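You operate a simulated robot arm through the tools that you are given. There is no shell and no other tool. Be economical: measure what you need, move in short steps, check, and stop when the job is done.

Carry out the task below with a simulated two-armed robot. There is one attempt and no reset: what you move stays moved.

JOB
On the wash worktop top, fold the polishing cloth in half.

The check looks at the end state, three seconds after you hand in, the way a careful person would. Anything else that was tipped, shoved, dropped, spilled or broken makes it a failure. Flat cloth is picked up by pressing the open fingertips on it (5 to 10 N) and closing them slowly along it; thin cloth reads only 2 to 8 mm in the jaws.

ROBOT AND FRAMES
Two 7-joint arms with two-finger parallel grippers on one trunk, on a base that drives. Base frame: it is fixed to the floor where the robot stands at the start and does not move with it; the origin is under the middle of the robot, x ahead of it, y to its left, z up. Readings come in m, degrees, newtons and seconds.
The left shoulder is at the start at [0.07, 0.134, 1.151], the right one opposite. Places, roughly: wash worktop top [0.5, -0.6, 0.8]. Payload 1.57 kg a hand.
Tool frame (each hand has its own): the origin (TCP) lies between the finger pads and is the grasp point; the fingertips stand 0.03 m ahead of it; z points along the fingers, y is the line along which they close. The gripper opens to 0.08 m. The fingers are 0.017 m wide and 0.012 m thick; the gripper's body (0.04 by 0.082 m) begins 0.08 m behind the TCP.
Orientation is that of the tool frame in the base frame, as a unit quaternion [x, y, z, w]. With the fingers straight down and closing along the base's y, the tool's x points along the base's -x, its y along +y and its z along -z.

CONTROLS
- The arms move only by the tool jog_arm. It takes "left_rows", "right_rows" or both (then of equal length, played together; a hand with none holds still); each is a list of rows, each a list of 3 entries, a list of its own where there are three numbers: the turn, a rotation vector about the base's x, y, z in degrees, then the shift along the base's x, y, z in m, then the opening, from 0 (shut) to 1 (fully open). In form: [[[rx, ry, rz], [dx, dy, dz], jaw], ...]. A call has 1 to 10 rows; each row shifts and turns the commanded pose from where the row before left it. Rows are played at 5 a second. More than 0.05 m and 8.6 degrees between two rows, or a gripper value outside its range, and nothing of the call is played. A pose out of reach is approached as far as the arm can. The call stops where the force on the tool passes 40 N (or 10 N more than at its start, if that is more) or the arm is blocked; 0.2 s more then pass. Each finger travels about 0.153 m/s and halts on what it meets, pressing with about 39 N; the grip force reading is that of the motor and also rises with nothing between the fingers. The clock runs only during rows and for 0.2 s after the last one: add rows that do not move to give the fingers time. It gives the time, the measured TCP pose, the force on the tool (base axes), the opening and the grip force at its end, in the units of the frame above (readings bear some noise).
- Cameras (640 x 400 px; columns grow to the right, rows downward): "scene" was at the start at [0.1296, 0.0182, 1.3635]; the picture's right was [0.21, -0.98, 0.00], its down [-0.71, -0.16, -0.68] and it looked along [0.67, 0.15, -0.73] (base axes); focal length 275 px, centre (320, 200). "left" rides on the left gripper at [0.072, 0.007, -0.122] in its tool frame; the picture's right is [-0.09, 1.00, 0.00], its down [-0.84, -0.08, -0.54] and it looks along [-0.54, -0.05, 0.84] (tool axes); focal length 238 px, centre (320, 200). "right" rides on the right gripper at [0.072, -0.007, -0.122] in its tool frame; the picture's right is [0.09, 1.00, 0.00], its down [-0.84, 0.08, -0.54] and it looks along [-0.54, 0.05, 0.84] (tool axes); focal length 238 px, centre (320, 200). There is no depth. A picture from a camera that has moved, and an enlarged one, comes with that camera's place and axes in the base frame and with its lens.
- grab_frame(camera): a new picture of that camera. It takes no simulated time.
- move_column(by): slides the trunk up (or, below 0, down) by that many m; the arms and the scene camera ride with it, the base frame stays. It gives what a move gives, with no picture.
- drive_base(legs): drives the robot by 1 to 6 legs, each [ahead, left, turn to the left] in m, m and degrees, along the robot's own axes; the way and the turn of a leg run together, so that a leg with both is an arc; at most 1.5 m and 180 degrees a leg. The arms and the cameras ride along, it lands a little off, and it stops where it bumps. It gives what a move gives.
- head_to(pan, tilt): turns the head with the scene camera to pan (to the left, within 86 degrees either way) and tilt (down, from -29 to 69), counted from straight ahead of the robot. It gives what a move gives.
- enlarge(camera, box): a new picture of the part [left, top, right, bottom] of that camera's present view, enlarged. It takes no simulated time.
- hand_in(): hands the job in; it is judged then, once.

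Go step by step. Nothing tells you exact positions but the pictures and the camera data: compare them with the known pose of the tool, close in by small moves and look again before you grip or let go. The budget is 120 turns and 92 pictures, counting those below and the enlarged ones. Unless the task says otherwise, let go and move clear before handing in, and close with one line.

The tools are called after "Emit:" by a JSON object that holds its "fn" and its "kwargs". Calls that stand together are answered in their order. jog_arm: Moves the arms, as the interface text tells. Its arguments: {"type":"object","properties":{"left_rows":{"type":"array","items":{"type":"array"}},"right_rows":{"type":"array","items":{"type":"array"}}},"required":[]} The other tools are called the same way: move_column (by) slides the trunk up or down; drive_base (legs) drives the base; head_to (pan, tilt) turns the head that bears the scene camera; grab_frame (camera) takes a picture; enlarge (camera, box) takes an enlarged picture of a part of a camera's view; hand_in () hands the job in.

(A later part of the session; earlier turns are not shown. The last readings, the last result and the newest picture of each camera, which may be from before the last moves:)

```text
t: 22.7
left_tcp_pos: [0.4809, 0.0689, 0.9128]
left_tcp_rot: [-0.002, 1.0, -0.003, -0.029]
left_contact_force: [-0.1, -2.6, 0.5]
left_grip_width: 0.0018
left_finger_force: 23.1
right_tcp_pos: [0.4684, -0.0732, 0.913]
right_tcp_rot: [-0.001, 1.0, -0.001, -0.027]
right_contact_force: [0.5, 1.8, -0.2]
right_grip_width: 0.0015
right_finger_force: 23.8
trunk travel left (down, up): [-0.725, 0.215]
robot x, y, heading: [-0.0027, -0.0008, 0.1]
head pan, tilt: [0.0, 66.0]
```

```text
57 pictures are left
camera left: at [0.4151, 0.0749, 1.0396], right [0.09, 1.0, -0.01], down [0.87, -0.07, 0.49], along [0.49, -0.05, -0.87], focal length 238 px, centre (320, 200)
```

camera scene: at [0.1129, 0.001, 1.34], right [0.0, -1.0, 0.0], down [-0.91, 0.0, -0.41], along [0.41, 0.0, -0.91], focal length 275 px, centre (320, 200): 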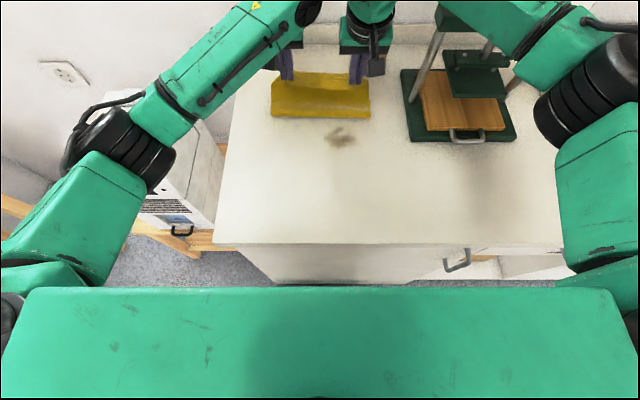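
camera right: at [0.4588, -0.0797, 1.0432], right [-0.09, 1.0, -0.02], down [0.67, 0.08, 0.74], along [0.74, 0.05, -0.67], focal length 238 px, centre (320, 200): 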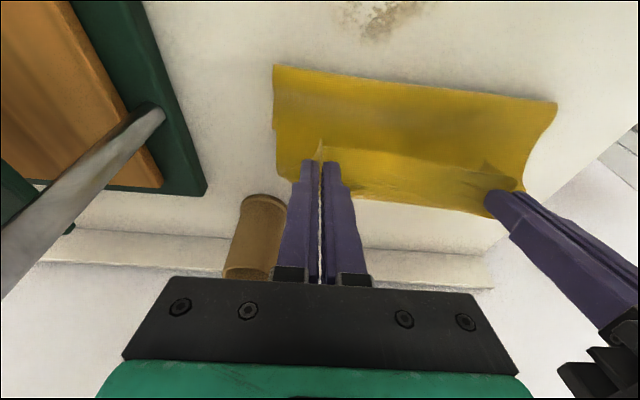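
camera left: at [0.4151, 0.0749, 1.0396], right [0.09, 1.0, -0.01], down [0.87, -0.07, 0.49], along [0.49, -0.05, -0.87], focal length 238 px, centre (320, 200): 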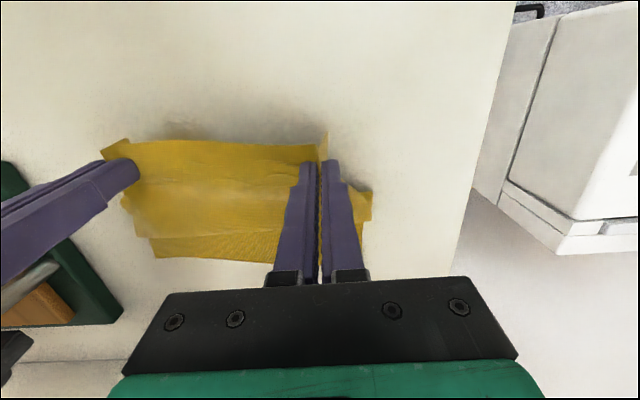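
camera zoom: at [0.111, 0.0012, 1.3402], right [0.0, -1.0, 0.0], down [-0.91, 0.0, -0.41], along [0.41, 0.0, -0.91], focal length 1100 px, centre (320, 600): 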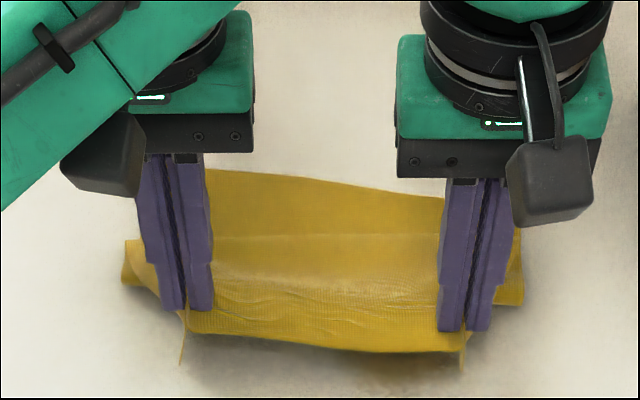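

The fold stays where it first formed, because the pinched strip leaves the fingers pointing forward. A better way is to lift the whole cloth so it hangs, lay its lower half forward, then bring the held edge back toward me, which suits the grip direction. I'll lift it now.

Emit:
{"fn": "jog_arm", "kwargs": {"left_rows": [[[0, 0, 0], [-0.01, 0, 0.02], 0], [[0, 0, 0], [-0.01, 0, 0.02], 0], [[0, 0, 0], [-0.01, 0, 0.025], 0], [[0, 0, 0], [-0.01, 0, 0.025], 0], [[0, 0, 0], [0, 0, 0.025], 0], [[0, 0, 0], [0, 0, 0], 0]], "right_rows": [[[0, 0, 0], [-0.005, 0, 0.02], 0], [[0, 0, 0], [-0.005, 0, 0.02], 0], [[0, 0, 0], [-0.005, 0, 0.025], 0], [[0, 0, 0], [-0.005, 0, 0.025], 0], [[0, 0, 0], [0, 0, 0.025], 0], [[0, 0, 0], [0, 0, 0], 0]]}}

Emit:
{"fn": "move_column", "kwargs": {"by": 0.15}}

Emit:
{"fn": "grab_frame", "kwargs": {"camera": "scene"}}

Emit:
{"fn": "grab_frame", "kwargs": {"camera": "left"}}

```text
t: 24.1
left_tcp_pos: [0.4415, 0.0683, 1.0287]
left_tcp_rot: [-0.001, 1.0, -0.003, -0.029]
left_contact_force: [0.0, -2.5, -0.6]
left_grip_width: 0.0016
left_finger_force: 23.6
right_tcp_pos: [0.4486, -0.0722, 1.0283]
right_tcp_rot: [0.001, 1.0, 0.001, -0.026]
right_contact_force: [-0.4, 3.7, -0.4]
right_grip_width: 0.0018
right_finger_force: 23.0
trunk travel left (down, up): [-0.725, 0.215]
robot x, y, heading: [-0.0007, 0.0021, -0.4]
head pan, tilt: [0.0, 66.0]
```

```text
t: 25.9
left_tcp_pos: [0.4412, 0.0676, 1.1787]
left_tcp_rot: [0.0, 1.0, -0.004, -0.028]
left_contact_force: [0.8, -3.9, 0.1]
left_grip_width: 0.0019
left_finger_force: 23.2
right_tcp_pos: [0.4472, -0.0724, 1.178]
right_tcp_rot: [0.0, 1.0, -0.001, -0.027]
right_contact_force: [0.7, 4.0, 0.0]
right_grip_width: 0.002
right_finger_force: 22.9
trunk travel left (down, up): [-0.875, 0.065]
robot x, y, heading: [0.003, -0.0027, -0.0]
head pan, tilt: [0.0, 66.0]
```

```text
56 pictures are left
camera scene: at [0.1114, 0.0012, 1.4901], right [0.0, -1.0, 0.0], down [-0.91, 0.0, -0.41], along [0.41, 0.0, -0.91], focal length 275 px, centre (320, 200)
```

scene: 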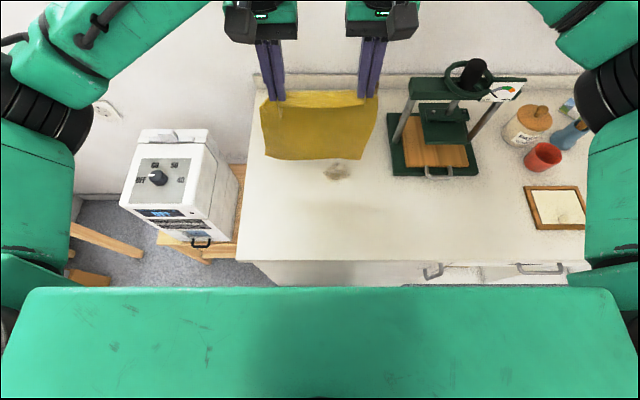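

```text
55 pictures are left
camera left: at [0.3752, 0.075, 1.3049], right [0.09, 1.0, -0.01], down [0.87, -0.07, 0.49], along [0.49, -0.05, -0.87], focal length 238 px, centre (320, 200)
```

left: 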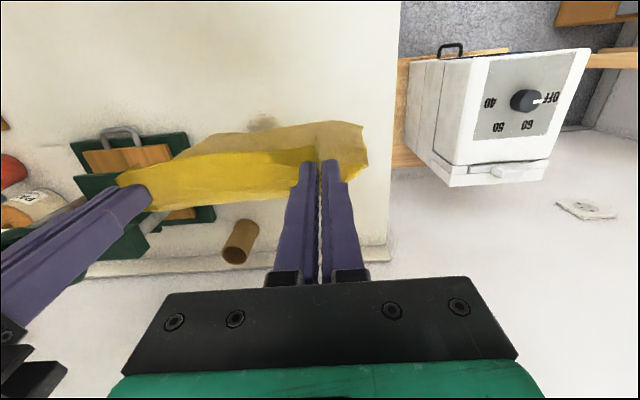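

The cloth hangs free, with its lower edge about 8 cm above the top. I'll move it back about 6 cm and lower it until that edge just touches.

Emit:
{"fn": "jog_arm", "kwargs": {"left_rows": [[[0, 0, 0], [-0.02, 0, -0.01], 0], [[0, 0, 0], [-0.02, 0, -0.02], 0], [[0, 0, 0], [-0.015, 0, -0.02], 0], [[0, 0, 0], [0, 0, -0.015], 0], [[0, 0, 0], [0, 0, 0], 0], [[0, 0, 0], [0, 0, 0], 0], [[0, 0, 0], [0, 0, 0], 0]], "right_rows": [[[0, 0, 0], [-0.022, 0, -0.01], 0], [[0, 0, 0], [-0.022, 0, -0.02], 0], [[0, 0, 0], [-0.017, 0, -0.02], 0], [[0, 0, 0], [0, 0, -0.015], 0], [[0, 0, 0], [0, 0, 0], 0], [[0, 0, 0], [0, 0, 0], 0], [[0, 0, 0], [0, 0, 0], 0]]}}

Emit:
{"fn": "enlarge", "kwargs": {"camera": "scene", "box": [220, 60, 420, 185]}}

```text
t: 27.5
left_tcp_pos: [0.3856, 0.0688, 1.1147]
left_tcp_rot: [0.0, 1.0, -0.003, -0.028]
left_contact_force: [0.6, -2.8, -0.1]
left_grip_width: 0.0021
left_finger_force: 23.7
right_tcp_pos: [0.3872, -0.0724, 1.1122]
right_tcp_rot: [0.0, 1.0, -0.001, -0.026]
right_contact_force: [-0.1, 2.4, -0.1]
right_grip_width: 0.0019
right_finger_force: 23.2
trunk travel left (down, up): [-0.875, 0.065]
robot x, y, heading: [0.0012, 0.003, 0.1]
head pan, tilt: [0.0, 66.0]
```

```text
3.20 times, centred on (320, 122) of scene
camera zoom: at [0.1114, 0.0011, 1.4901], right [0.0, -1.0, 0.0], down [-0.91, 0.0, -0.41], along [0.41, 0.0, -0.91], focal length 880 px, centre (320, 448)
```

zoom: 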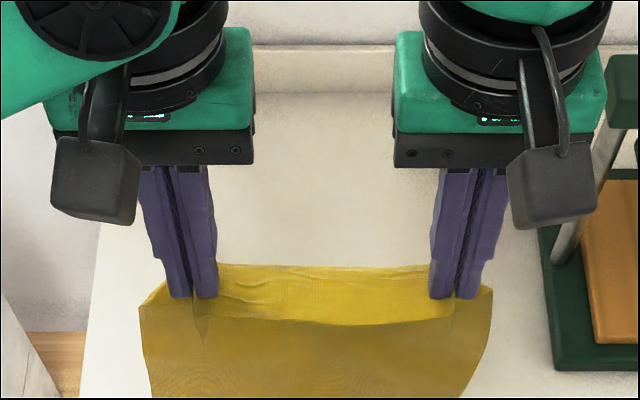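

Emit:
{"fn": "enlarge", "kwargs": {"camera": "scene", "box": [220, 120, 420, 245]}}

```text
3.20 times, centred on (320, 182) of scene
camera zoom: at [0.1114, 0.0011, 1.4901], right [0.0, -1.0, 0.0], down [-0.91, 0.0, -0.41], along [0.41, 0.0, -0.91], focal length 880 px, centre (320, 256)
```

zoom: 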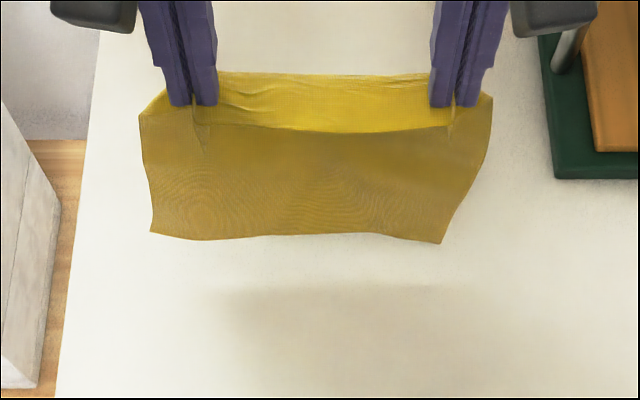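

The lower edge is 1–3 cm above the top at x≈0.41. I'll lower it to touch and start laying it forward.

Emit:
{"fn": "jog_arm", "kwargs": {"left_rows": [[[0, 0, 0], [0, 0, -0.012], 0], [[0, 0, 0], [0, 0, -0.012], 0], [[0, 0, 0], [0.008, 0, -0.012], 0], [[0, 0, 0], [0.012, 0, -0.012], 0], [[0, 0, 0], [0.012, 0, -0.012], 0], [[0, 0, 0], [0.012, 0, -0.012], 0], [[0, 0, 0], [0, 0, 0], 0], [[0, 0, 0], [0, 0, 0], 0]], "right_rows": [[[0, 0, 0], [0, 0, -0.012], 0], [[0, 0, 0], [0, 0, -0.012], 0], [[0, 0, 0], [0.008, 0, -0.012], 0], [[0, 0, 0], [0.012, 0, -0.012], 0], [[0, 0, 0], [0.012, 0, -0.012], 0], [[0, 0, 0], [0.012, 0, -0.012], 0], [[0, 0, 0], [0, 0, 0], 0], [[0, 0, 0], [0, 0, 0], 0]]}}

Emit:
{"fn": "enlarge", "kwargs": {"camera": "scene", "box": [220, 100, 420, 225]}}

Emit:
{"fn": "grab_frame", "kwargs": {"camera": "right"}}

```text
t: 29.3
left_tcp_pos: [0.4295, 0.068, 1.0417]
left_tcp_rot: [-0.001, 1.0, -0.004, -0.029]
left_contact_force: [0.1, -2.1, 0.1]
left_grip_width: 0.0018
left_finger_force: 23.2
right_tcp_pos: [0.43, -0.0726, 1.0401]
right_tcp_rot: [0.0, 1.0, 0.0, -0.027]
right_contact_force: [0.1, 2.6, -1.3]
right_grip_width: 0.0019
right_finger_force: 23.4
trunk travel left (down, up): [-0.875, 0.065]
robot x, y, heading: [0.0011, -0.0026, -0.2]
head pan, tilt: [0.0, 66.0]
```

```text
3.20 times, centred on (320, 162) of scene
camera zoom: at [0.1109, 0.0012, 1.4902], right [0.0, -1.0, 0.0], down [-0.91, 0.0, -0.41], along [0.41, 0.0, -0.91], focal length 880 px, centre (320, 320)
```

zoom: 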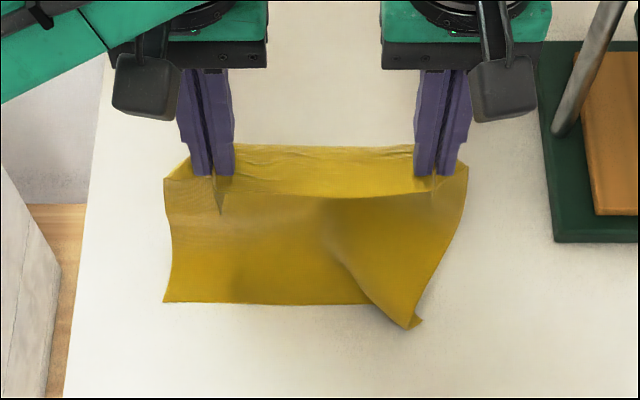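

```text
51 pictures are left
camera right: at [0.3649, -0.0795, 1.1667], right [-0.09, 1.0, 0.0], down [0.86, 0.08, 0.5], along [0.49, 0.05, -0.87], focal length 238 px, centre (320, 200)
```

right: 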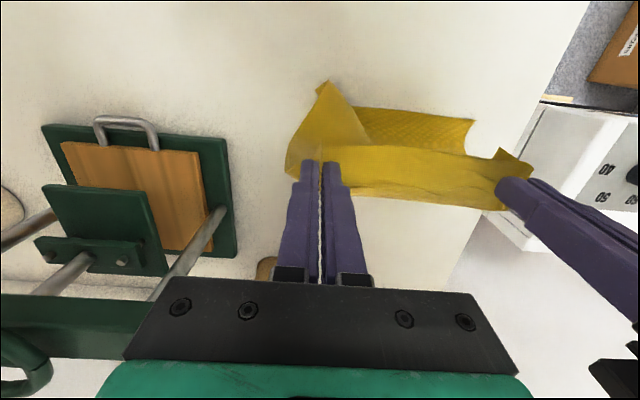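

The left side laid well, but the lower right corner touched early and kinked. I'll lift back up, raise the right hand about 8 mm to level the lower edge and lay it again.

Emit:
{"fn": "jog_arm", "kwargs": {"left_rows": [[[0, 0, 0], [-0.012, 0, 0.015], 0], [[0, 0, 0], [-0.012, 0, 0.02], 0], [[0, 0, 0], [-0.01, 0, 0.02], 0], [[0, 0, 0], [-0.01, 0, 0.02], 0], [[0, 0, 0], [0, 0, 0.015], 0], [[0, 0, 0], [0, 0, 0], 0], [[0, 0, 0], [0, 0, 0], 0], [[0, 0, 0], [0, 0, 0], 0]], "right_rows": [[[0, 0, 0], [-0.012, 0, 0.017], 0], [[0, 0, 0], [-0.012, 0, 0.022], 0], [[0, 0, 0], [-0.01, 0, 0.022], 0], [[0, 0, 0], [-0.01, 0, 0.022], 0], [[0, 0, 0], [0, 0, 0.017], 0], [[0, 0, 0], [0, 0, 0], 0], [[0, 0, 0], [0, 0, 0], 0], [[0, 0, 0], [0, 0, 0], 0]]}}

Emit:
{"fn": "enlarge", "kwargs": {"camera": "scene", "box": [220, 110, 420, 235]}}

```text
t: 31.1
left_tcp_pos: [0.3857, 0.0687, 1.1315]
left_tcp_rot: [-0.001, 1.0, -0.004, -0.029]
left_contact_force: [-0.1, -2.9, 0.3]
left_grip_width: 0.0023
left_finger_force: 23.5
right_tcp_pos: [0.3849, -0.0719, 1.141]
right_tcp_rot: [0.0, 1.0, 0.0, -0.025]
right_contact_force: [-0.1, 2.3, -0.4]
right_grip_width: 0.0022
right_finger_force: 23.2
trunk travel left (down, up): [-0.875, 0.065]
robot x, y, heading: [-0.001, -0.0015, 0.1]
head pan, tilt: [0.0, 66.0]
```

```text
3.20 times, centred on (320, 172) of scene
camera zoom: at [0.1111, 0.0012, 1.4902], right [0.0, -1.0, 0.0], down [-0.91, 0.0, -0.41], along [0.41, 0.0, -0.91], focal length 880 px, centre (320, 288)
```

zoom: 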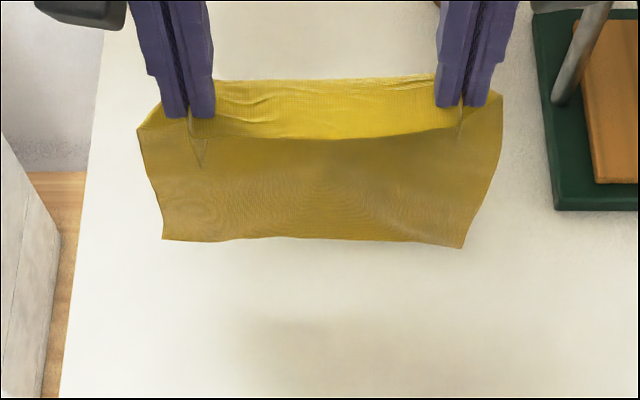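

The cloth hangs straight again. I'll lower and lay it forward in one smooth diagonal.

Emit:
{"fn": "jog_arm", "kwargs": {"left_rows": [[[0, 0, 0], [0, 0, -0.011], 0], [[0, 0, 0], [0, 0, -0.011], 0], [[0, 0, 0], [0.003, 0, -0.01], 0], [[0, 0, 0], [0.008, 0, -0.009], 0], [[0, 0, 0], [0.01, 0, -0.009], 0], [[0, 0, 0], [0.01, 0, -0.009], 0], [[0, 0, 0], [0.01, 0, -0.009], 0], [[0, 0, 0], [0.01, 0, -0.009], 0], [[0, 0, 0], [0, 0, 0], 0]], "right_rows": [[[0, 0, 0], [0, 0, -0.011], 0], [[0, 0, 0], [0, 0, -0.011], 0], [[0, 0, 0], [0.003, 0, -0.01], 0], [[0, 0, 0], [0.008, 0, -0.009], 0], [[0, 0, 0], [0.01, 0, -0.009], 0], [[0, 0, 0], [0.01, 0, -0.009], 0], [[0, 0, 0], [0.01, 0, -0.009], 0], [[0, 0, 0], [0.01, 0, -0.009], 0], [[0, 0, 0], [0, 0, 0], 0]]}}

Emit:
{"fn": "enlarge", "kwargs": {"camera": "scene", "box": [220, 100, 420, 225]}}

```text
t: 33.1
left_tcp_pos: [0.437, 0.0685, 1.0538]
left_tcp_rot: [0.0, 1.0, -0.004, -0.028]
left_contact_force: [0.4, -3.5, 0.1]
left_grip_width: 0.0018
left_finger_force: 23.8
right_tcp_pos: [0.4371, -0.0715, 1.0639]
right_tcp_rot: [-0.001, 1.0, 0.0, -0.026]
right_contact_force: [-0.1, 4.4, -0.7]
right_grip_width: 0.002
right_finger_force: 23.3
trunk travel left (down, up): [-0.875, 0.065]
robot x, y, heading: [-0.0005, 0.0007, 0.1]
head pan, tilt: [0.0, 66.0]
```

```text
3.20 times, centred on (320, 162) of scene
camera zoom: at [0.1109, 0.0012, 1.4902], right [0.0, -1.0, 0.0], down [-0.91, 0.0, -0.41], along [0.41, 0.0, -0.91], focal length 880 px, centre (320, 320)
```

zoom: 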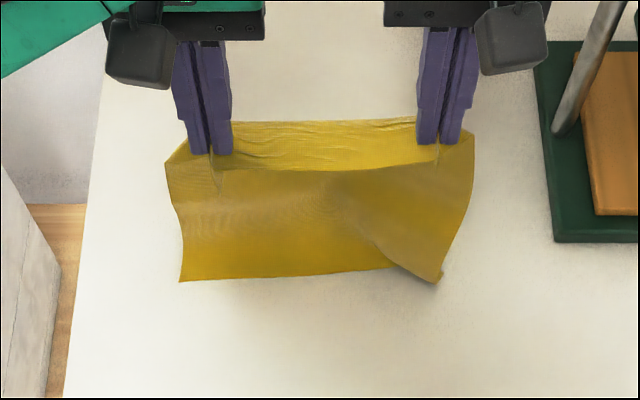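

The right corner kinks again, so that side still seems to have slack. I'll raise the right hand 1.5 cm and look.

Emit:
{"fn": "jog_arm", "kwargs": {"right_rows": [[[0, 0, 0], [0, 0, 0.008], 0], [[0, 0, 0], [0.005, 0, 0.007], 0], [[0, 0, 0], [0, 0, 0], 0], [[0, 0, 0], [0, 0, 0], 0]]}}

Emit:
{"fn": "enlarge", "kwargs": {"camera": "scene", "box": [220, 100, 420, 225]}}

Emit:
{"fn": "grab_frame", "kwargs": {"camera": "right"}}

```text
t: 34.1
left_tcp_pos: [0.4369, 0.0678, 1.0547]
left_tcp_rot: [-0.001, 1.0, -0.003, -0.029]
left_contact_force: [0.9, -6.0, 0.9]
left_grip_width: 0.0018
left_finger_force: 24.0
right_tcp_pos: [0.4417, -0.0714, 1.08]
right_tcp_rot: [-0.001, 1.0, -0.001, -0.026]
right_contact_force: [-2.2, 6.7, -1.7]
right_grip_width: 0.0017
right_finger_force: 23.6
trunk travel left (down, up): [-0.875, 0.065]
robot x, y, heading: [0.0008, -0.0006, 0.0]
head pan, tilt: [0.0, 66.0]
```

```text
3.20 times, centred on (320, 162) of scene
camera zoom: at [0.1113, 0.0011, 1.4902], right [0.0, -1.0, 0.0], down [-0.91, 0.0, -0.41], along [0.41, 0.0, -0.91], focal length 880 px, centre (320, 320)
```

zoom: 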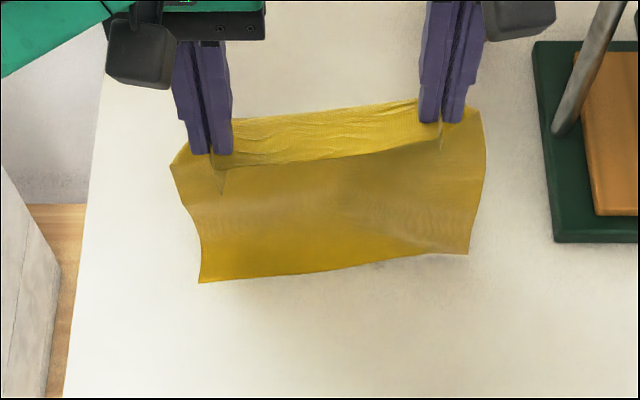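

```text
47 pictures are left
camera right: at [0.3774, -0.0794, 1.2053], right [-0.09, 1.0, 0.0], down [0.86, 0.08, 0.5], along [0.49, 0.05, -0.87], focal length 238 px, centre (320, 200)
```

right: 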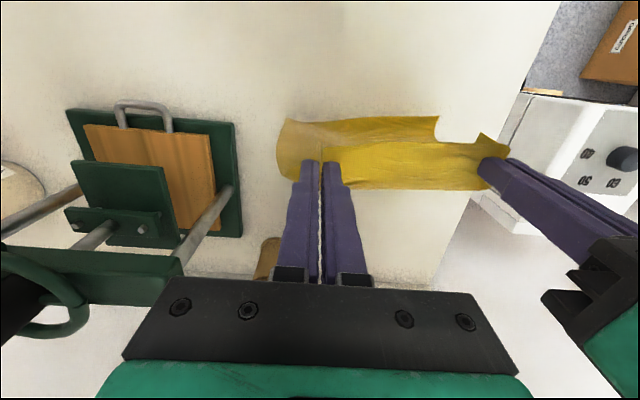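

The kink is gone, and the lower edge lies from x≈0.435 on the left to about 0.45 on the right. I'll keep laying it forward with the right hand held higher.

Emit:
{"fn": "jog_arm", "kwargs": {"left_rows": [[[0, 0, 0], [0.01, -0.001, -0.009], 0], [[0, 0, 0], [0.01, -0.001, -0.01], 0], [[0, 0, 0], [0.01, 0, -0.01], 0], [[0, 0, 0], [0.01, 0, -0.01], 0], [[0, 0, 0], [0, 0, 0], 0]], "right_rows": [[[0, 0, 0], [0.01, 0.001, -0.01], 0], [[0, 0, 0], [0.01, 0.001, -0.01], 0], [[0, 0, 0], [0.01, 0, -0.011], 0], [[0, 0, 0], [0.01, 0, -0.011], 0], [[0, 0, 0], [0, 0, 0], 0]]}}

Emit:
{"fn": "enlarge", "kwargs": {"camera": "scene", "box": [220, 80, 420, 205]}}

Emit:
{"fn": "grab_frame", "kwargs": {"camera": "right"}}

```text
t: 35.3
left_tcp_pos: [0.477, 0.0664, 1.0159]
left_tcp_rot: [-0.001, 1.0, -0.004, -0.029]
left_contact_force: [-1.0, -0.7, -0.4]
left_grip_width: 0.0021
left_finger_force: 23.2
right_tcp_pos: [0.4843, -0.0711, 1.0371]
right_tcp_rot: [0.0, 1.0, -0.001, -0.026]
right_contact_force: [-0.4, 1.8, -0.5]
right_grip_width: 0.0017
right_finger_force: 23.6
trunk travel left (down, up): [-0.875, 0.065]
robot x, y, heading: [-0.001, 0.0023, 0.0]
head pan, tilt: [0.0, 66.0]
```

```text
3.20 times, centred on (320, 142) of scene
camera zoom: at [0.1111, 0.0012, 1.4902], right [0.0, -1.0, 0.0], down [-0.91, 0.0, -0.41], along [0.41, 0.0, -0.91], focal length 880 px, centre (320, 384)
```

zoom: 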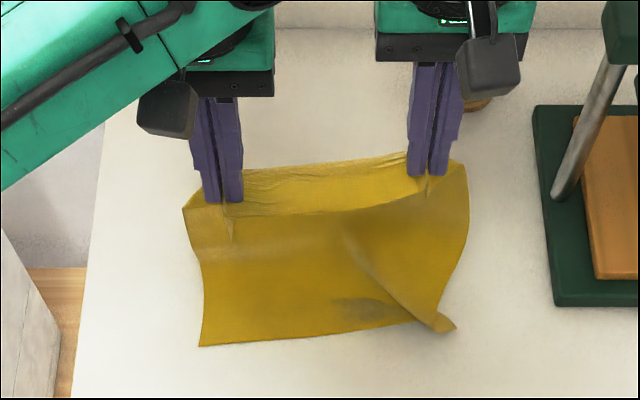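

```text
45 pictures are left
camera right: at [0.4173, -0.0778, 1.1636], right [-0.09, 1.0, 0.0], down [0.86, 0.08, 0.5], along [0.49, 0.05, -0.87], focal length 238 px, centre (320, 200)
```

right: 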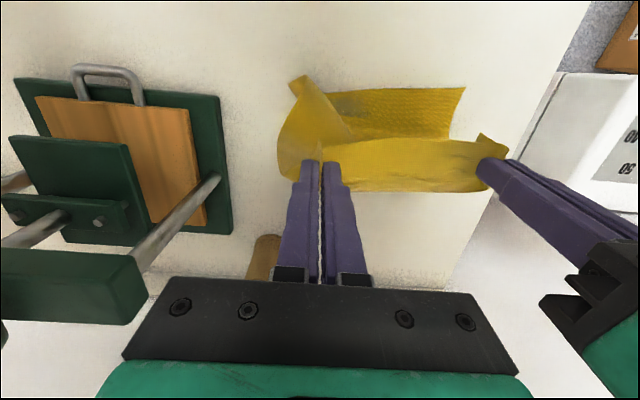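

The slack on the right is back, so I'll move the right hand up and forward to tighten that side.

Emit:
{"fn": "jog_arm", "kwargs": {"right_rows": [[[0, 0, 0], [0.008, -0.002, 0.006], 0], [[0, 0, 0], [0.008, -0.002, 0.006], 0], [[0, 0, 0], [0.004, 0, 0.004], 0], [[0, 0, 0], [0, 0, 0], 0]]}}

Emit:
{"fn": "enlarge", "kwargs": {"camera": "scene", "box": [220, 80, 420, 205]}}

```text
t: 36.3
left_tcp_pos: [0.4766, 0.0638, 1.0159]
left_tcp_rot: [0.0, 1.0, -0.006, -0.028]
left_contact_force: [4.3, -16.1, 4.9]
left_grip_width: 0.0021
left_finger_force: 23.4
right_tcp_pos: [0.5037, -0.0724, 1.0526]
right_tcp_rot: [-0.001, 1.0, 0.001, -0.027]
right_contact_force: [-4.7, 16.1, -5.1]
right_grip_width: 0.0016
right_finger_force: 23.9
trunk travel left (down, up): [-0.875, 0.065]
robot x, y, heading: [0.0017, -0.0026, 0.1]
head pan, tilt: [0.0, 66.0]
```

```text
3.20 times, centred on (320, 142) of scene
camera zoom: at [0.1114, 0.0011, 1.4901], right [0.0, -1.0, 0.0], down [-0.91, 0.0, -0.41], along [0.41, 0.0, -0.91], focal length 880 px, centre (320, 384)
```

zoom: 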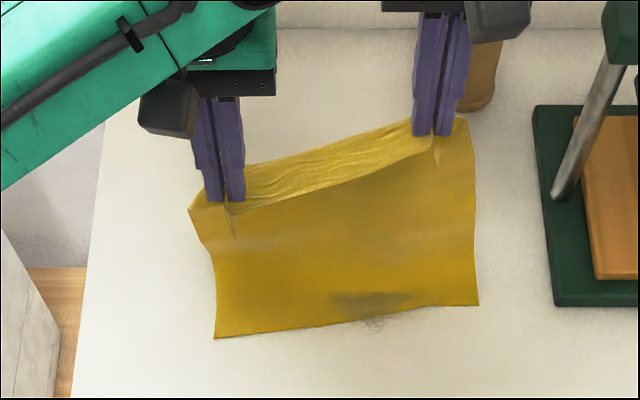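

It's flat now but the sideways tension is high. I'll ease the right hand inward and raise the left to match, so both sides carry the same slack.

Emit:
{"fn": "jog_arm", "kwargs": {"left_rows": [[[0, 0, 0], [0, -0.002, 0.012], 0], [[0, 0, 0], [0, 0, 0.012], 0], [[0, 0, 0], [0, 0, 0], 0], [[0, 0, 0], [0, 0, 0], 0]], "right_rows": [[[0, 0, 0], [0, 0.003, 0], 0], [[0, 0, 0], [0, 0.002, 0], 0], [[0, 0, 0], [0, 0, 0], 0], [[0, 0, 0], [0, 0, 0], 0]]}}

Emit:
{"fn": "enlarge", "kwargs": {"camera": "scene", "box": [220, 80, 420, 205]}}

```text
t: 37.3
left_tcp_pos: [0.4762, 0.0638, 1.0387]
left_tcp_rot: [-0.001, 1.0, -0.003, -0.029]
left_contact_force: [0.2, -1.3, -0.6]
left_grip_width: 0.0021
left_finger_force: 23.7
right_tcp_pos: [0.503, -0.069, 1.0528]
right_tcp_rot: [0.001, 1.0, -0.001, -0.027]
right_contact_force: [-0.2, 1.2, -0.6]
right_grip_width: 0.0018
right_finger_force: 23.8
trunk travel left (down, up): [-0.875, 0.065]
robot x, y, heading: [-0.0007, 0.0024, -0.0]
head pan, tilt: [0.0, 66.0]
```

```text
3.20 times, centred on (320, 142) of scene
camera zoom: at [0.1113, 0.0011, 1.4902], right [0.0, -1.0, 0.0], down [-0.91, 0.0, -0.41], along [0.41, 0.0, -0.91], focal length 880 px, centre (320, 384)
```

zoom: 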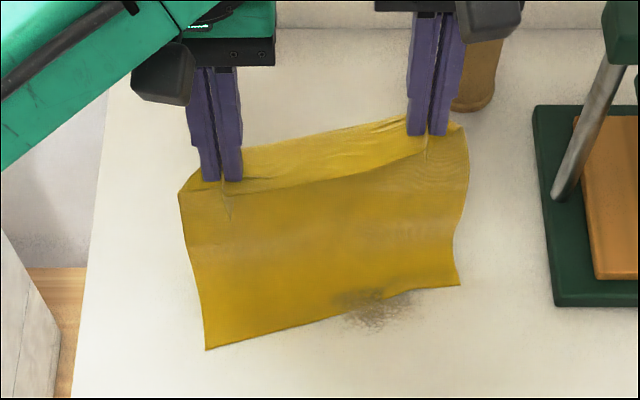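

It's flat and relaxed now, with the right corner perhaps just off the top. I'll take out some yaw by easing the right hand back and keep laying both sides together.

Emit:
{"fn": "jog_arm", "kwargs": {"left_rows": [[[0, 0, 0], [0.004, 0, 0], 0], [[0, 0, 0], [0.008, 0.001, -0.006], 0], [[0, 0, 0], [0.01, 0.001, -0.009], 0], [[0, 0, 0], [0, 0, 0], 0]], "right_rows": [[[0, 0, 0], [-0.008, 0, 0.004], 0], [[0, 0, 0], [0.004, 0.001, -0.006], 0], [[0, 0, 0], [0.01, 0.001, -0.009], 0], [[0, 0, 0], [0, 0, 0], 0]]}}

Emit:
{"fn": "enlarge", "kwargs": {"camera": "scene", "box": [220, 80, 420, 205]}}

```text
t: 38.3
left_tcp_pos: [0.4999, 0.0657, 1.0259]
left_tcp_rot: [-0.001, 1.0, -0.003, -0.028]
left_contact_force: [0.4, 0.5, -0.1]
left_grip_width: 0.0017
left_finger_force: 23.2
right_tcp_pos: [0.5089, -0.0674, 1.0409]
right_tcp_rot: [0.0, 1.0, -0.001, -0.025]
right_contact_force: [0.2, 0.3, -0.5]
right_grip_width: 0.0018
right_finger_force: 23.5
trunk travel left (down, up): [-0.875, 0.065]
robot x, y, heading: [0.0009, 0.0008, -0.0]
head pan, tilt: [0.0, 66.0]
```

```text
3.20 times, centred on (320, 142) of scene
camera zoom: at [0.1107, 0.001, 1.4902], right [0.0, -1.0, 0.0], down [-0.91, 0.0, -0.41], along [0.41, 0.0, -0.91], focal length 880 px, centre (320, 384)
```

zoom: 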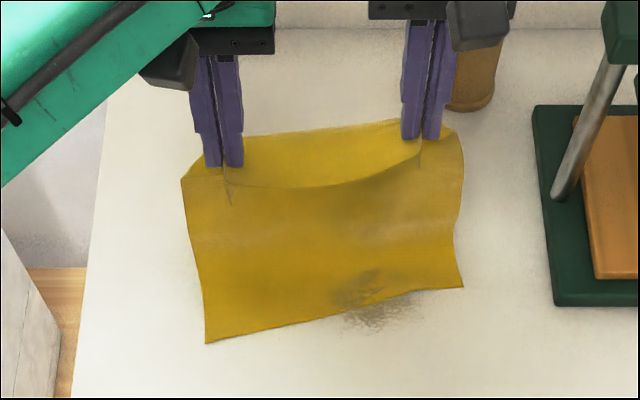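

The lower edge is now flat on the top with about 14° of yaw, which is fine. I'll continue along the normal to that edge until half is laid, about 12.5 cm.

Emit:
{"fn": "jog_arm", "kwargs": {"left_rows": [[[0, 0, 0], [0.0073, 0.0018, -0.0075], 0], [[0, 0, 0], [0.0073, 0.0018, -0.0075], 0], [[0, 0, 0], [0.0073, 0.0018, -0.0075], 0], [[0, 0, 0], [0.0073, 0.0018, -0.0075], 0], [[0, 0, 0], [0, 0, 0], 0]], "right_rows": [[[0, 0, 0], [0.0113, 0.0028, -0.009], 0], [[0, 0, 0], [0.0113, 0.0028, -0.009], 0], [[0, 0, 0], [0.0113, 0.0028, -0.009], 0], [[0, 0, 0], [0.0113, 0.0028, -0.009], 0], [[0, 0, 0], [0, 0, 0], 0]]}}

Emit:
{"fn": "enlarge", "kwargs": {"camera": "scene", "box": [220, 80, 420, 205]}}

Emit:
{"fn": "grab_frame", "kwargs": {"camera": "right"}}

```text
t: 39.5
left_tcp_pos: [0.5291, 0.073, 0.9944]
left_tcp_rot: [-0.001, 1.0, -0.004, -0.029]
left_contact_force: [0.0, -0.3, -0.1]
left_grip_width: 0.0018
left_finger_force: 23.4
right_tcp_pos: [0.5546, -0.0556, 1.0057]
right_tcp_rot: [0.0, 1.0, 0.0, -0.026]
right_contact_force: [-0.1, -0.5, -0.7]
right_grip_width: 0.0018
right_finger_force: 23.2
trunk travel left (down, up): [-0.875, 0.065]
robot x, y, heading: [-0.0021, -0.0012, -0.3]
head pan, tilt: [0.0, 66.0]
```

```text
3.20 times, centred on (320, 142) of scene
camera zoom: at [0.111, 0.0009, 1.4902], right [0.0, -1.0, 0.0], down [-0.91, 0.0, -0.41], along [0.41, 0.0, -0.91], focal length 880 px, centre (320, 384)
```

zoom: 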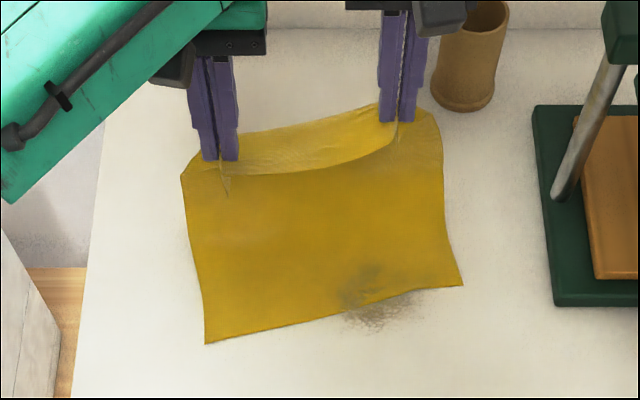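

```text
40 pictures are left
camera right: at [0.4888, -0.0629, 1.1325], right [-0.09, 1.0, 0.0], down [0.86, 0.08, 0.5], along [0.49, 0.05, -0.87], focal length 238 px, centre (320, 200)
```

right: 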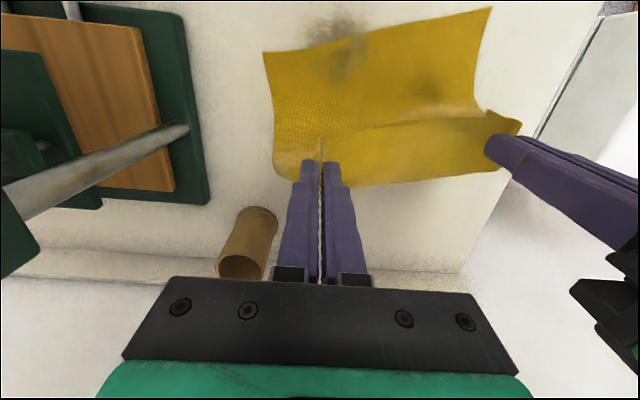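

The lower half is laid smooth. Now I'll lower the hands and start bringing the held edge back toward me over it.

Emit:
{"fn": "jog_arm", "kwargs": {"left_rows": [[[0, 0, 0], [0, 0, -0.012], 0], [[0, 0, 0], [-0.0029, -0.0007, -0.012], 0], [[0, 0, 0], [-0.0058, -0.0015, -0.012], 0], [[0, 0, 0], [-0.0078, -0.002, -0.01], 0], [[0, 0, 0], [0, 0, 0], 0]], "right_rows": [[[0, 0, 0], [0.002, 0.0005, -0.017], 0], [[0, 0, 0], [-0.002, -0.0005, -0.017], 0], [[0, 0, 0], [-0.0058, -0.0015, -0.012], 0], [[0, 0, 0], [-0.0078, -0.002, -0.01], 0], [[0, 0, 0], [0, 0, 0], 0]]}}

Emit:
{"fn": "enlarge", "kwargs": {"camera": "scene", "box": [220, 80, 420, 205]}}

Emit:
{"fn": "grab_frame", "kwargs": {"camera": "right"}}

```text
t: 40.7
left_tcp_pos: [0.5124, 0.0695, 0.9488]
left_tcp_rot: [-0.001, 1.0, -0.004, -0.028]
left_contact_force: [-0.4, 0.2, 0.6]
left_grip_width: 0.0017
left_finger_force: 23.7
right_tcp_pos: [0.5399, -0.0596, 0.9508]
right_tcp_rot: [0.0, 1.0, -0.001, -0.027]
right_contact_force: [0.2, -0.5, -0.2]
right_grip_width: 0.0015
right_finger_force: 23.6
trunk travel left (down, up): [-0.875, 0.065]
robot x, y, heading: [-0.0007, 0.0022, -0.1]
head pan, tilt: [0.0, 66.0]
```

```text
3.20 times, centred on (320, 142) of scene
camera zoom: at [0.1114, 0.0015, 1.4902], right [0.0, -1.0, 0.0], down [-0.91, 0.0, -0.41], along [0.41, 0.0, -0.91], focal length 880 px, centre (320, 384)
```

zoom: 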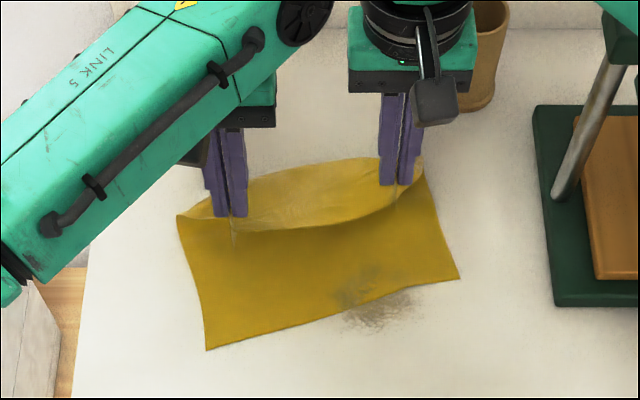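

```text
38 pictures are left
camera right: at [0.4749, -0.0658, 1.0762], right [-0.09, 1.0, 0.0], down [0.86, 0.08, 0.5], along [0.49, 0.05, -0.87], focal length 238 px, centre (320, 200)
```

right: 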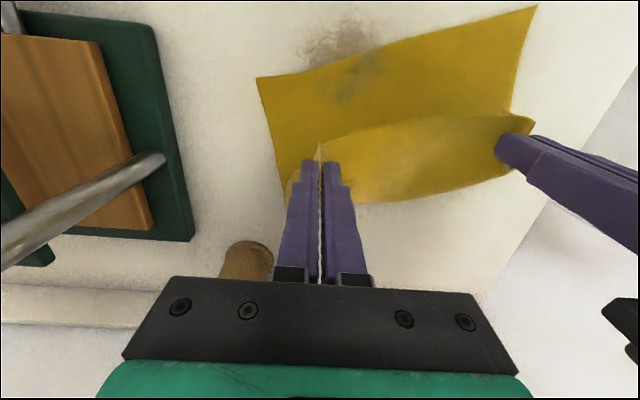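

The edge is coming back over the flat half nicely. I'll continue back and down to about 2 cm height, spreading the hands slightly to take the bow out of the hem.

Emit:
{"fn": "jog_arm", "kwargs": {"left_rows": [[[0, 0, 0], [-0.0093, -0.0023, -0.012], 0], [[0, 0, 0], [-0.0093, -0.0023, -0.011], 0], [[0, 0, 0], [-0.0093, -0.0023, -0.009], 0], [[0, 0, 0], [-0.0093, -0.0023, -0.008], 0], [[0, 0, 0], [-0.0093, -0.0023, -0.006], 0], [[0, 0, 0], [0, 0, 0], 0]], "right_rows": [[[0, 0, 0], [-0.0068, -0.0028, -0.012], 0], [[0, 0, 0], [-0.0068, -0.0028, -0.011], 0], [[0, 0, 0], [-0.0068, -0.0028, -0.009], 0], [[0, 0, 0], [-0.0068, -0.0028, -0.008], 0], [[0, 0, 0], [-0.0068, -0.0028, -0.006], 0], [[0, 0, 0], [0, 0, 0], 0]]}}

Emit:
{"fn": "enlarge", "kwargs": {"camera": "scene", "box": [220, 80, 420, 205]}}

Emit:
{"fn": "grab_frame", "kwargs": {"camera": "right"}}

Emit:
{"fn": "grab_frame", "kwargs": {"camera": "left"}}

```text
t: 42.1
left_tcp_pos: [0.4654, 0.058, 0.9029]
left_tcp_rot: [-0.002, 1.0, -0.004, -0.029]
left_contact_force: [1.8, -2.3, -0.5]
left_grip_width: 0.0019
left_finger_force: 23.2
right_tcp_pos: [0.5068, -0.0728, 0.9037]
right_tcp_rot: [0.0, 1.0, -0.001, -0.026]
right_contact_force: [-0.9, 1.1, 1.1]
right_grip_width: 0.0019
right_finger_force: 23.8
trunk travel left (down, up): [-0.875, 0.065]
robot x, y, heading: [-0.0003, -0.0019, 0.0]
head pan, tilt: [0.0, 66.0]
```

```text
3.20 times, centred on (320, 142) of scene
camera zoom: at [0.1115, 0.0014, 1.4901], right [0.0, -1.0, 0.0], down [-0.91, 0.0, -0.41], along [0.41, 0.0, -0.91], focal length 880 px, centre (320, 384)
```

zoom: 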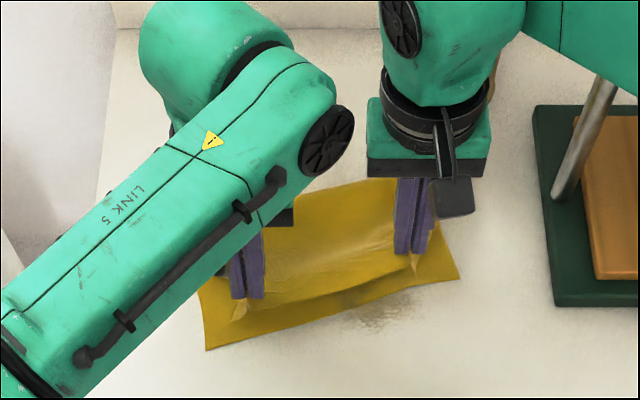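

```text
36 pictures are left
camera right: at [0.441, -0.0801, 1.0301], right [-0.09, 1.0, 0.0], down [0.86, 0.08, 0.5], along [0.49, 0.05, -0.87], focal length 238 px, centre (320, 200)
```

right: 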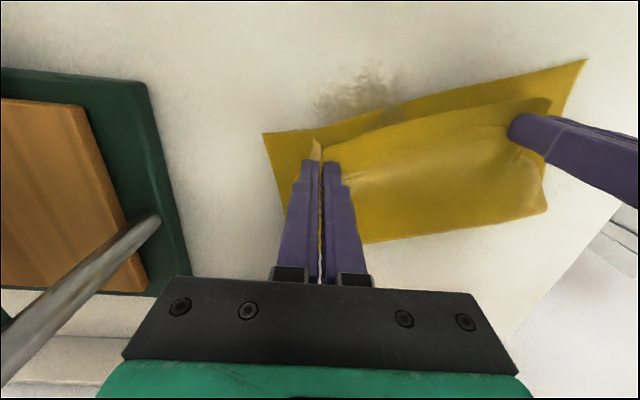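

```text
35 pictures are left
camera left: at [0.3994, 0.0651, 1.029], right [0.09, 1.0, -0.01], down [0.87, -0.07, 0.49], along [0.49, -0.06, -0.87], focal length 238 px, centre (320, 200)
```

left: 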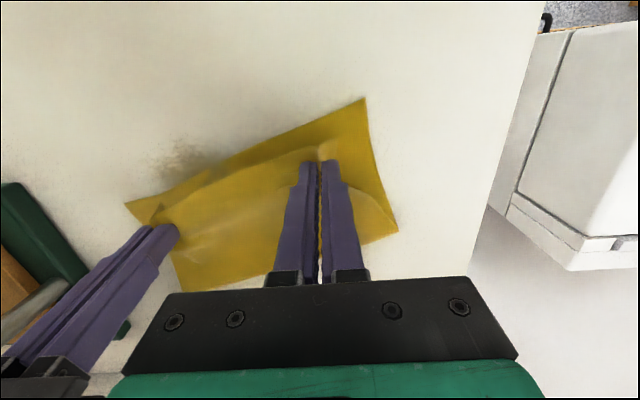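

Nearly there: the hem is about 2 cm short of the lower edge. I'll zoom in on the drooping outer corners.

Emit:
{"fn": "enlarge", "kwargs": {"camera": "left", "box": [250, 80, 430, 260]}}

Emit:
{"fn": "enlarge", "kwargs": {"camera": "right", "box": [240, 90, 400, 250]}}

```text
2.22 times, centred on (340, 170) of left
camera zoom: at [0.3994, 0.0651, 1.029], right [0.09, 1.0, -0.01], down [0.87, -0.07, 0.49], along [0.49, -0.06, -0.87], focal length 530 px, centre (276, 267)
```

zoom: 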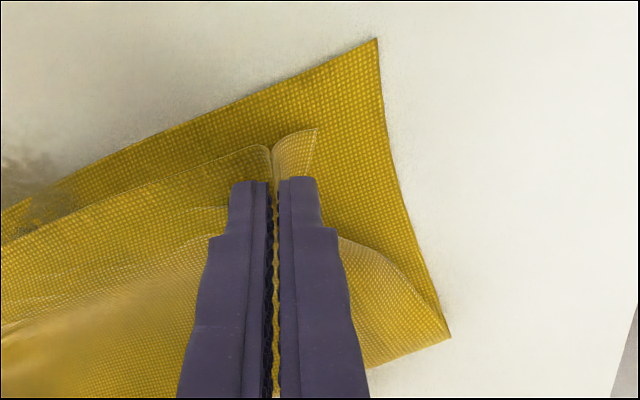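

```text
2.50 times, centred on (320, 170) of right
camera zoom: at [0.441, -0.0801, 1.0301], right [-0.09, 1.0, 0.0], down [0.86, 0.08, 0.5], along [0.49, 0.05, -0.87], focal length 596 px, centre (320, 275)
```

zoom: 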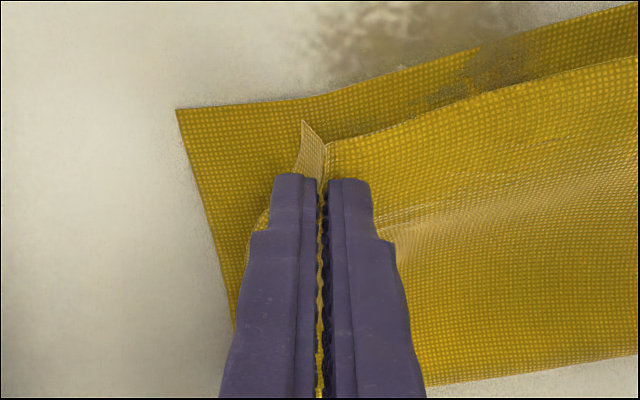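

The corners hang mostly straight down. I'll lower with a small inward shift so they flop outward, while finishing the last 2 cm back.

Emit:
{"fn": "jog_arm", "kwargs": {"left_rows": [[[0, 0, 0], [-0.005, -0.0015, 0], 0], [[0, 0, 0], [-0.005, -0.0015, -0.003], 0], [[0, 0, 0], [-0.0045, -0.004, -0.005], 0], [[0, 0, 0], [-0.002, -0.0045, -0.005], 0], [[0, 0, 0], [0, 0, 0], 0]], "right_rows": [[[0, 0, 0], [-0.005, -0.0015, 0], 0], [[0, 0, 0], [-0.005, -0.0015, -0.003], 0], [[0, 0, 0], [-0.006, 0.001, -0.005], 0], [[0, 0, 0], [-0.004, 0.0025, -0.005], 0], [[0, 0, 0], [0, 0, 0], 0]]}}

Emit:
{"fn": "enlarge", "kwargs": {"camera": "left", "box": [250, 80, 430, 260]}}

Emit:
{"fn": "enlarge", "kwargs": {"camera": "right", "box": [240, 90, 400, 250]}}

```text
t: 43.3
left_tcp_pos: [0.4479, 0.0466, 0.8889]
left_tcp_rot: [-0.001, 1.0, -0.003, -0.029]
left_contact_force: [-0.3, -0.8, -0.8]
left_grip_width: 0.002
left_finger_force: 23.6
right_tcp_pos: [0.4869, -0.0741, 0.8901]
right_tcp_rot: [0.0, 1.0, -0.002, -0.026]
right_contact_force: [-1.0, 0.6, 0.0]
right_grip_width: 0.0017
right_finger_force: 23.5
trunk travel left (down, up): [-0.875, 0.065]
robot x, y, heading: [-0.0022, 0.0029, 0.1]
head pan, tilt: [0.0, 66.0]
```

```text
2.22 times, centred on (340, 170) of left
camera zoom: at [0.3828, 0.053, 1.0159], right [0.09, 1.0, -0.01], down [0.87, -0.07, 0.49], along [0.49, -0.05, -0.87], focal length 530 px, centre (276, 267)
```

zoom: 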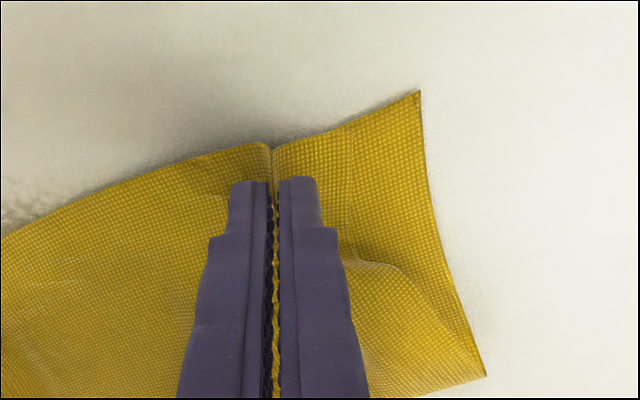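

```text
2.50 times, centred on (320, 170) of right
camera zoom: at [0.421, -0.0802, 1.0172], right [-0.09, 1.0, 0.0], down [0.86, 0.08, 0.5], along [0.49, 0.05, -0.87], focal length 596 px, centre (320, 275)
```

zoom: 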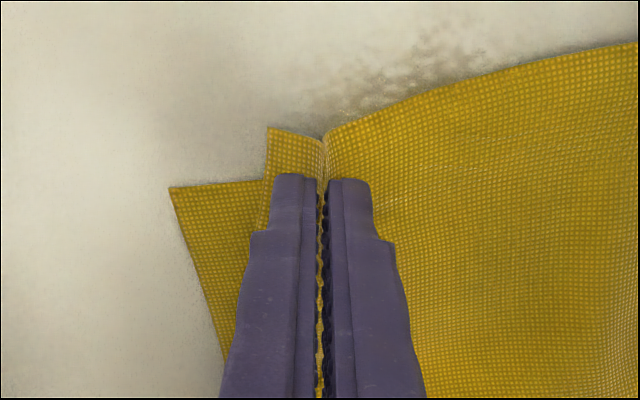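

The corners now lie outward. The left hem matches the lower edge, while the right overshoots about 1.2 cm and both sit slightly inside. I'll correct that and lower to contact.

Emit:
{"fn": "jog_arm", "kwargs": {"left_rows": [[[0, 0, 0], [-0.0009, 0.0028, -0.001], 0], [[0, 0, 0], [-0.0009, 0.0029, -0.002], 0], [[0, 0, 0], [0, 0, -0.002], 0], [[0, 0, 0], [0, 0, 0], 0]], "right_rows": [[[0, 0, 0], [0.0072, -0.0029, -0.001], 0], [[0, 0, 0], [0.0072, -0.0029, -0.002], 0], [[0, 0, 0], [0, 0, -0.002], 0], [[0, 0, 0], [0, 0, 0], 0]]}}

Emit:
{"fn": "enlarge", "kwargs": {"camera": "left", "box": [250, 80, 430, 260]}}

Emit:
{"fn": "enlarge", "kwargs": {"camera": "right", "box": [240, 90, 400, 250]}}

```text
t: 44.3
left_tcp_pos: [0.4475, 0.0512, 0.8844]
left_tcp_rot: [-0.001, 1.0, -0.004, -0.027]
left_contact_force: [3.6, -5.9, 0.3]
left_grip_width: 0.0018
left_finger_force: 23.4
right_tcp_pos: [0.5004, -0.0775, 0.886]
right_tcp_rot: [0.0, 1.0, 0.0, -0.027]
right_contact_force: [-3.8, 6.2, 0.1]
right_grip_width: 0.0016
right_finger_force: 23.4
trunk travel left (down, up): [-0.875, 0.065]
robot x, y, heading: [0.0015, 0.0018, -0.1]
head pan, tilt: [0.0, 66.0]
```

```text
2.22 times, centred on (340, 170) of left
camera zoom: at [0.3812, 0.0581, 1.0109], right [0.09, 1.0, -0.01], down [0.87, -0.07, 0.49], along [0.49, -0.06, -0.87], focal length 530 px, centre (276, 267)
```

zoom: 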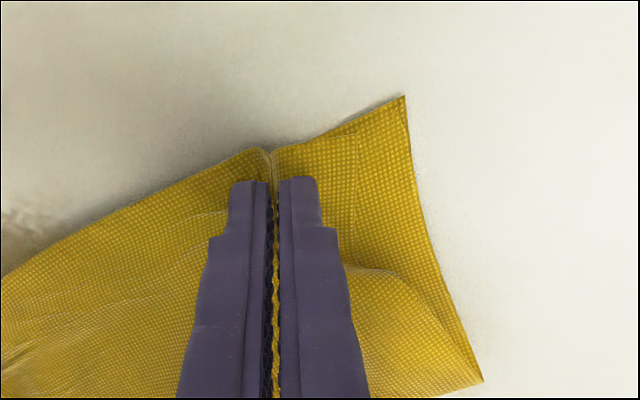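

```text
2.50 times, centred on (320, 170) of right
camera zoom: at [0.4352, -0.0855, 1.0122], right [-0.09, 1.0, 0.01], down [0.86, 0.08, 0.5], along [0.49, 0.05, -0.87], focal length 596 px, centre (320, 275)
```

zoom: 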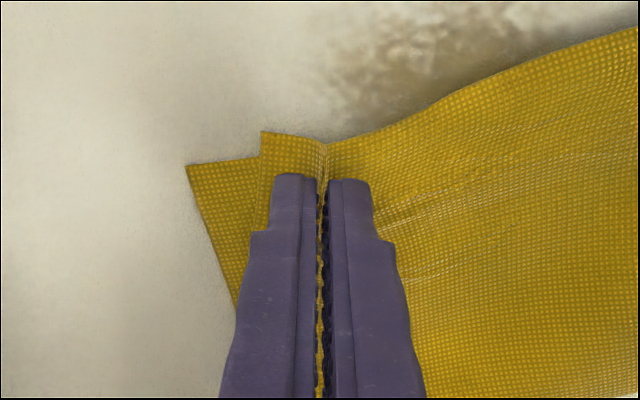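

Both sides are well aligned. I'll lower to light contact and open slowly, so the ridges spread back out.

Emit:
{"fn": "jog_arm", "kwargs": {"left_rows": [[[0, 0, 0], [0, 0, -0.0015], 0], [[0, 0, 0], [0, 0, -0.0012], 0], [[0, 0, 0], [0, 0, 0], 0.04], [[0, 0, 0], [0, 0, 0], 0.08], [[0, 0, 0], [0, 0, 0], 0.12], [[0, 0, 0], [0, 0, 0], 0.17], [[0, 0, 0], [0, 0, 0], 0.22], [[0, 0, 0], [0, 0, 0], 0.26]], "right_rows": [[[0, 0, 0], [0, 0, -0.002], 0], [[0, 0, 0], [0, 0, -0.002], 0], [[0, 0, 0], [0, 0, 0], 0.04], [[0, 0, 0], [0, 0, 0], 0.08], [[0, 0, 0], [0, 0, 0], 0.12], [[0, 0, 0], [0, 0, 0], 0.17], [[0, 0, 0], [0, 0, 0], 0.22], [[0, 0, 0], [0, 0, 0], 0.26]]}}

Emit:
{"fn": "enlarge", "kwargs": {"camera": "left", "box": [250, 80, 430, 260]}}

Emit:
{"fn": "enlarge", "kwargs": {"camera": "right", "box": [240, 90, 400, 250]}}

```text
t: 46.1
left_tcp_pos: [0.4469, 0.0519, 0.8802]
left_tcp_rot: [-0.002, 1.0, -0.004, -0.028]
left_contact_force: [0.2, 0.3, 3.3]
left_grip_width: 0.0194
left_finger_force: 0.0
right_tcp_pos: [0.4997, -0.0788, 0.8827]
right_tcp_rot: [0.0, 1.0, -0.001, -0.026]
right_contact_force: [0.0, 1.3, 0.3]
right_grip_width: 0.0207
right_finger_force: 0.1
trunk travel left (down, up): [-0.875, 0.065]
robot x, y, heading: [-0.0013, 0.0017, 0.0]
head pan, tilt: [0.0, 66.0]
```

```text
2.22 times, centred on (340, 170) of left
camera zoom: at [0.3805, 0.0587, 1.0083], right [0.09, 1.0, -0.01], down [0.87, -0.07, 0.49], along [0.49, -0.05, -0.87], focal length 530 px, centre (276, 267)
```

zoom: 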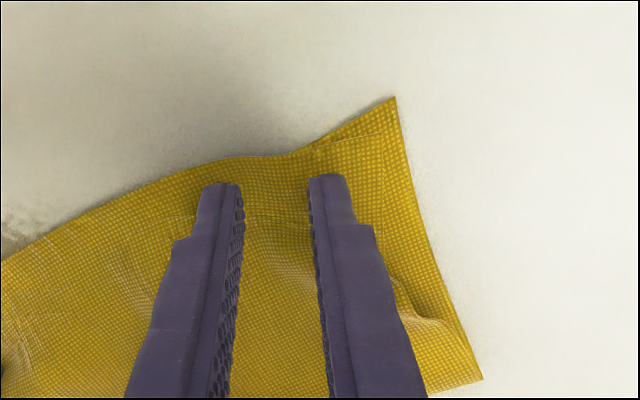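

```text
2.50 times, centred on (320, 170) of right
camera zoom: at [0.4349, -0.086, 1.0084], right [-0.09, 1.0, 0.0], down [0.86, 0.08, 0.5], along [0.5, 0.05, -0.87], focal length 596 px, centre (320, 275)
```

zoom: 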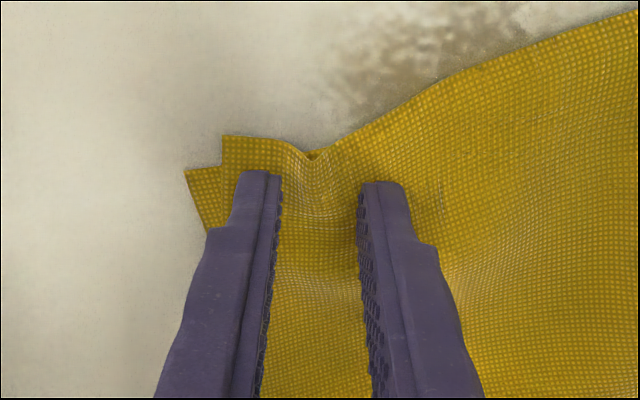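

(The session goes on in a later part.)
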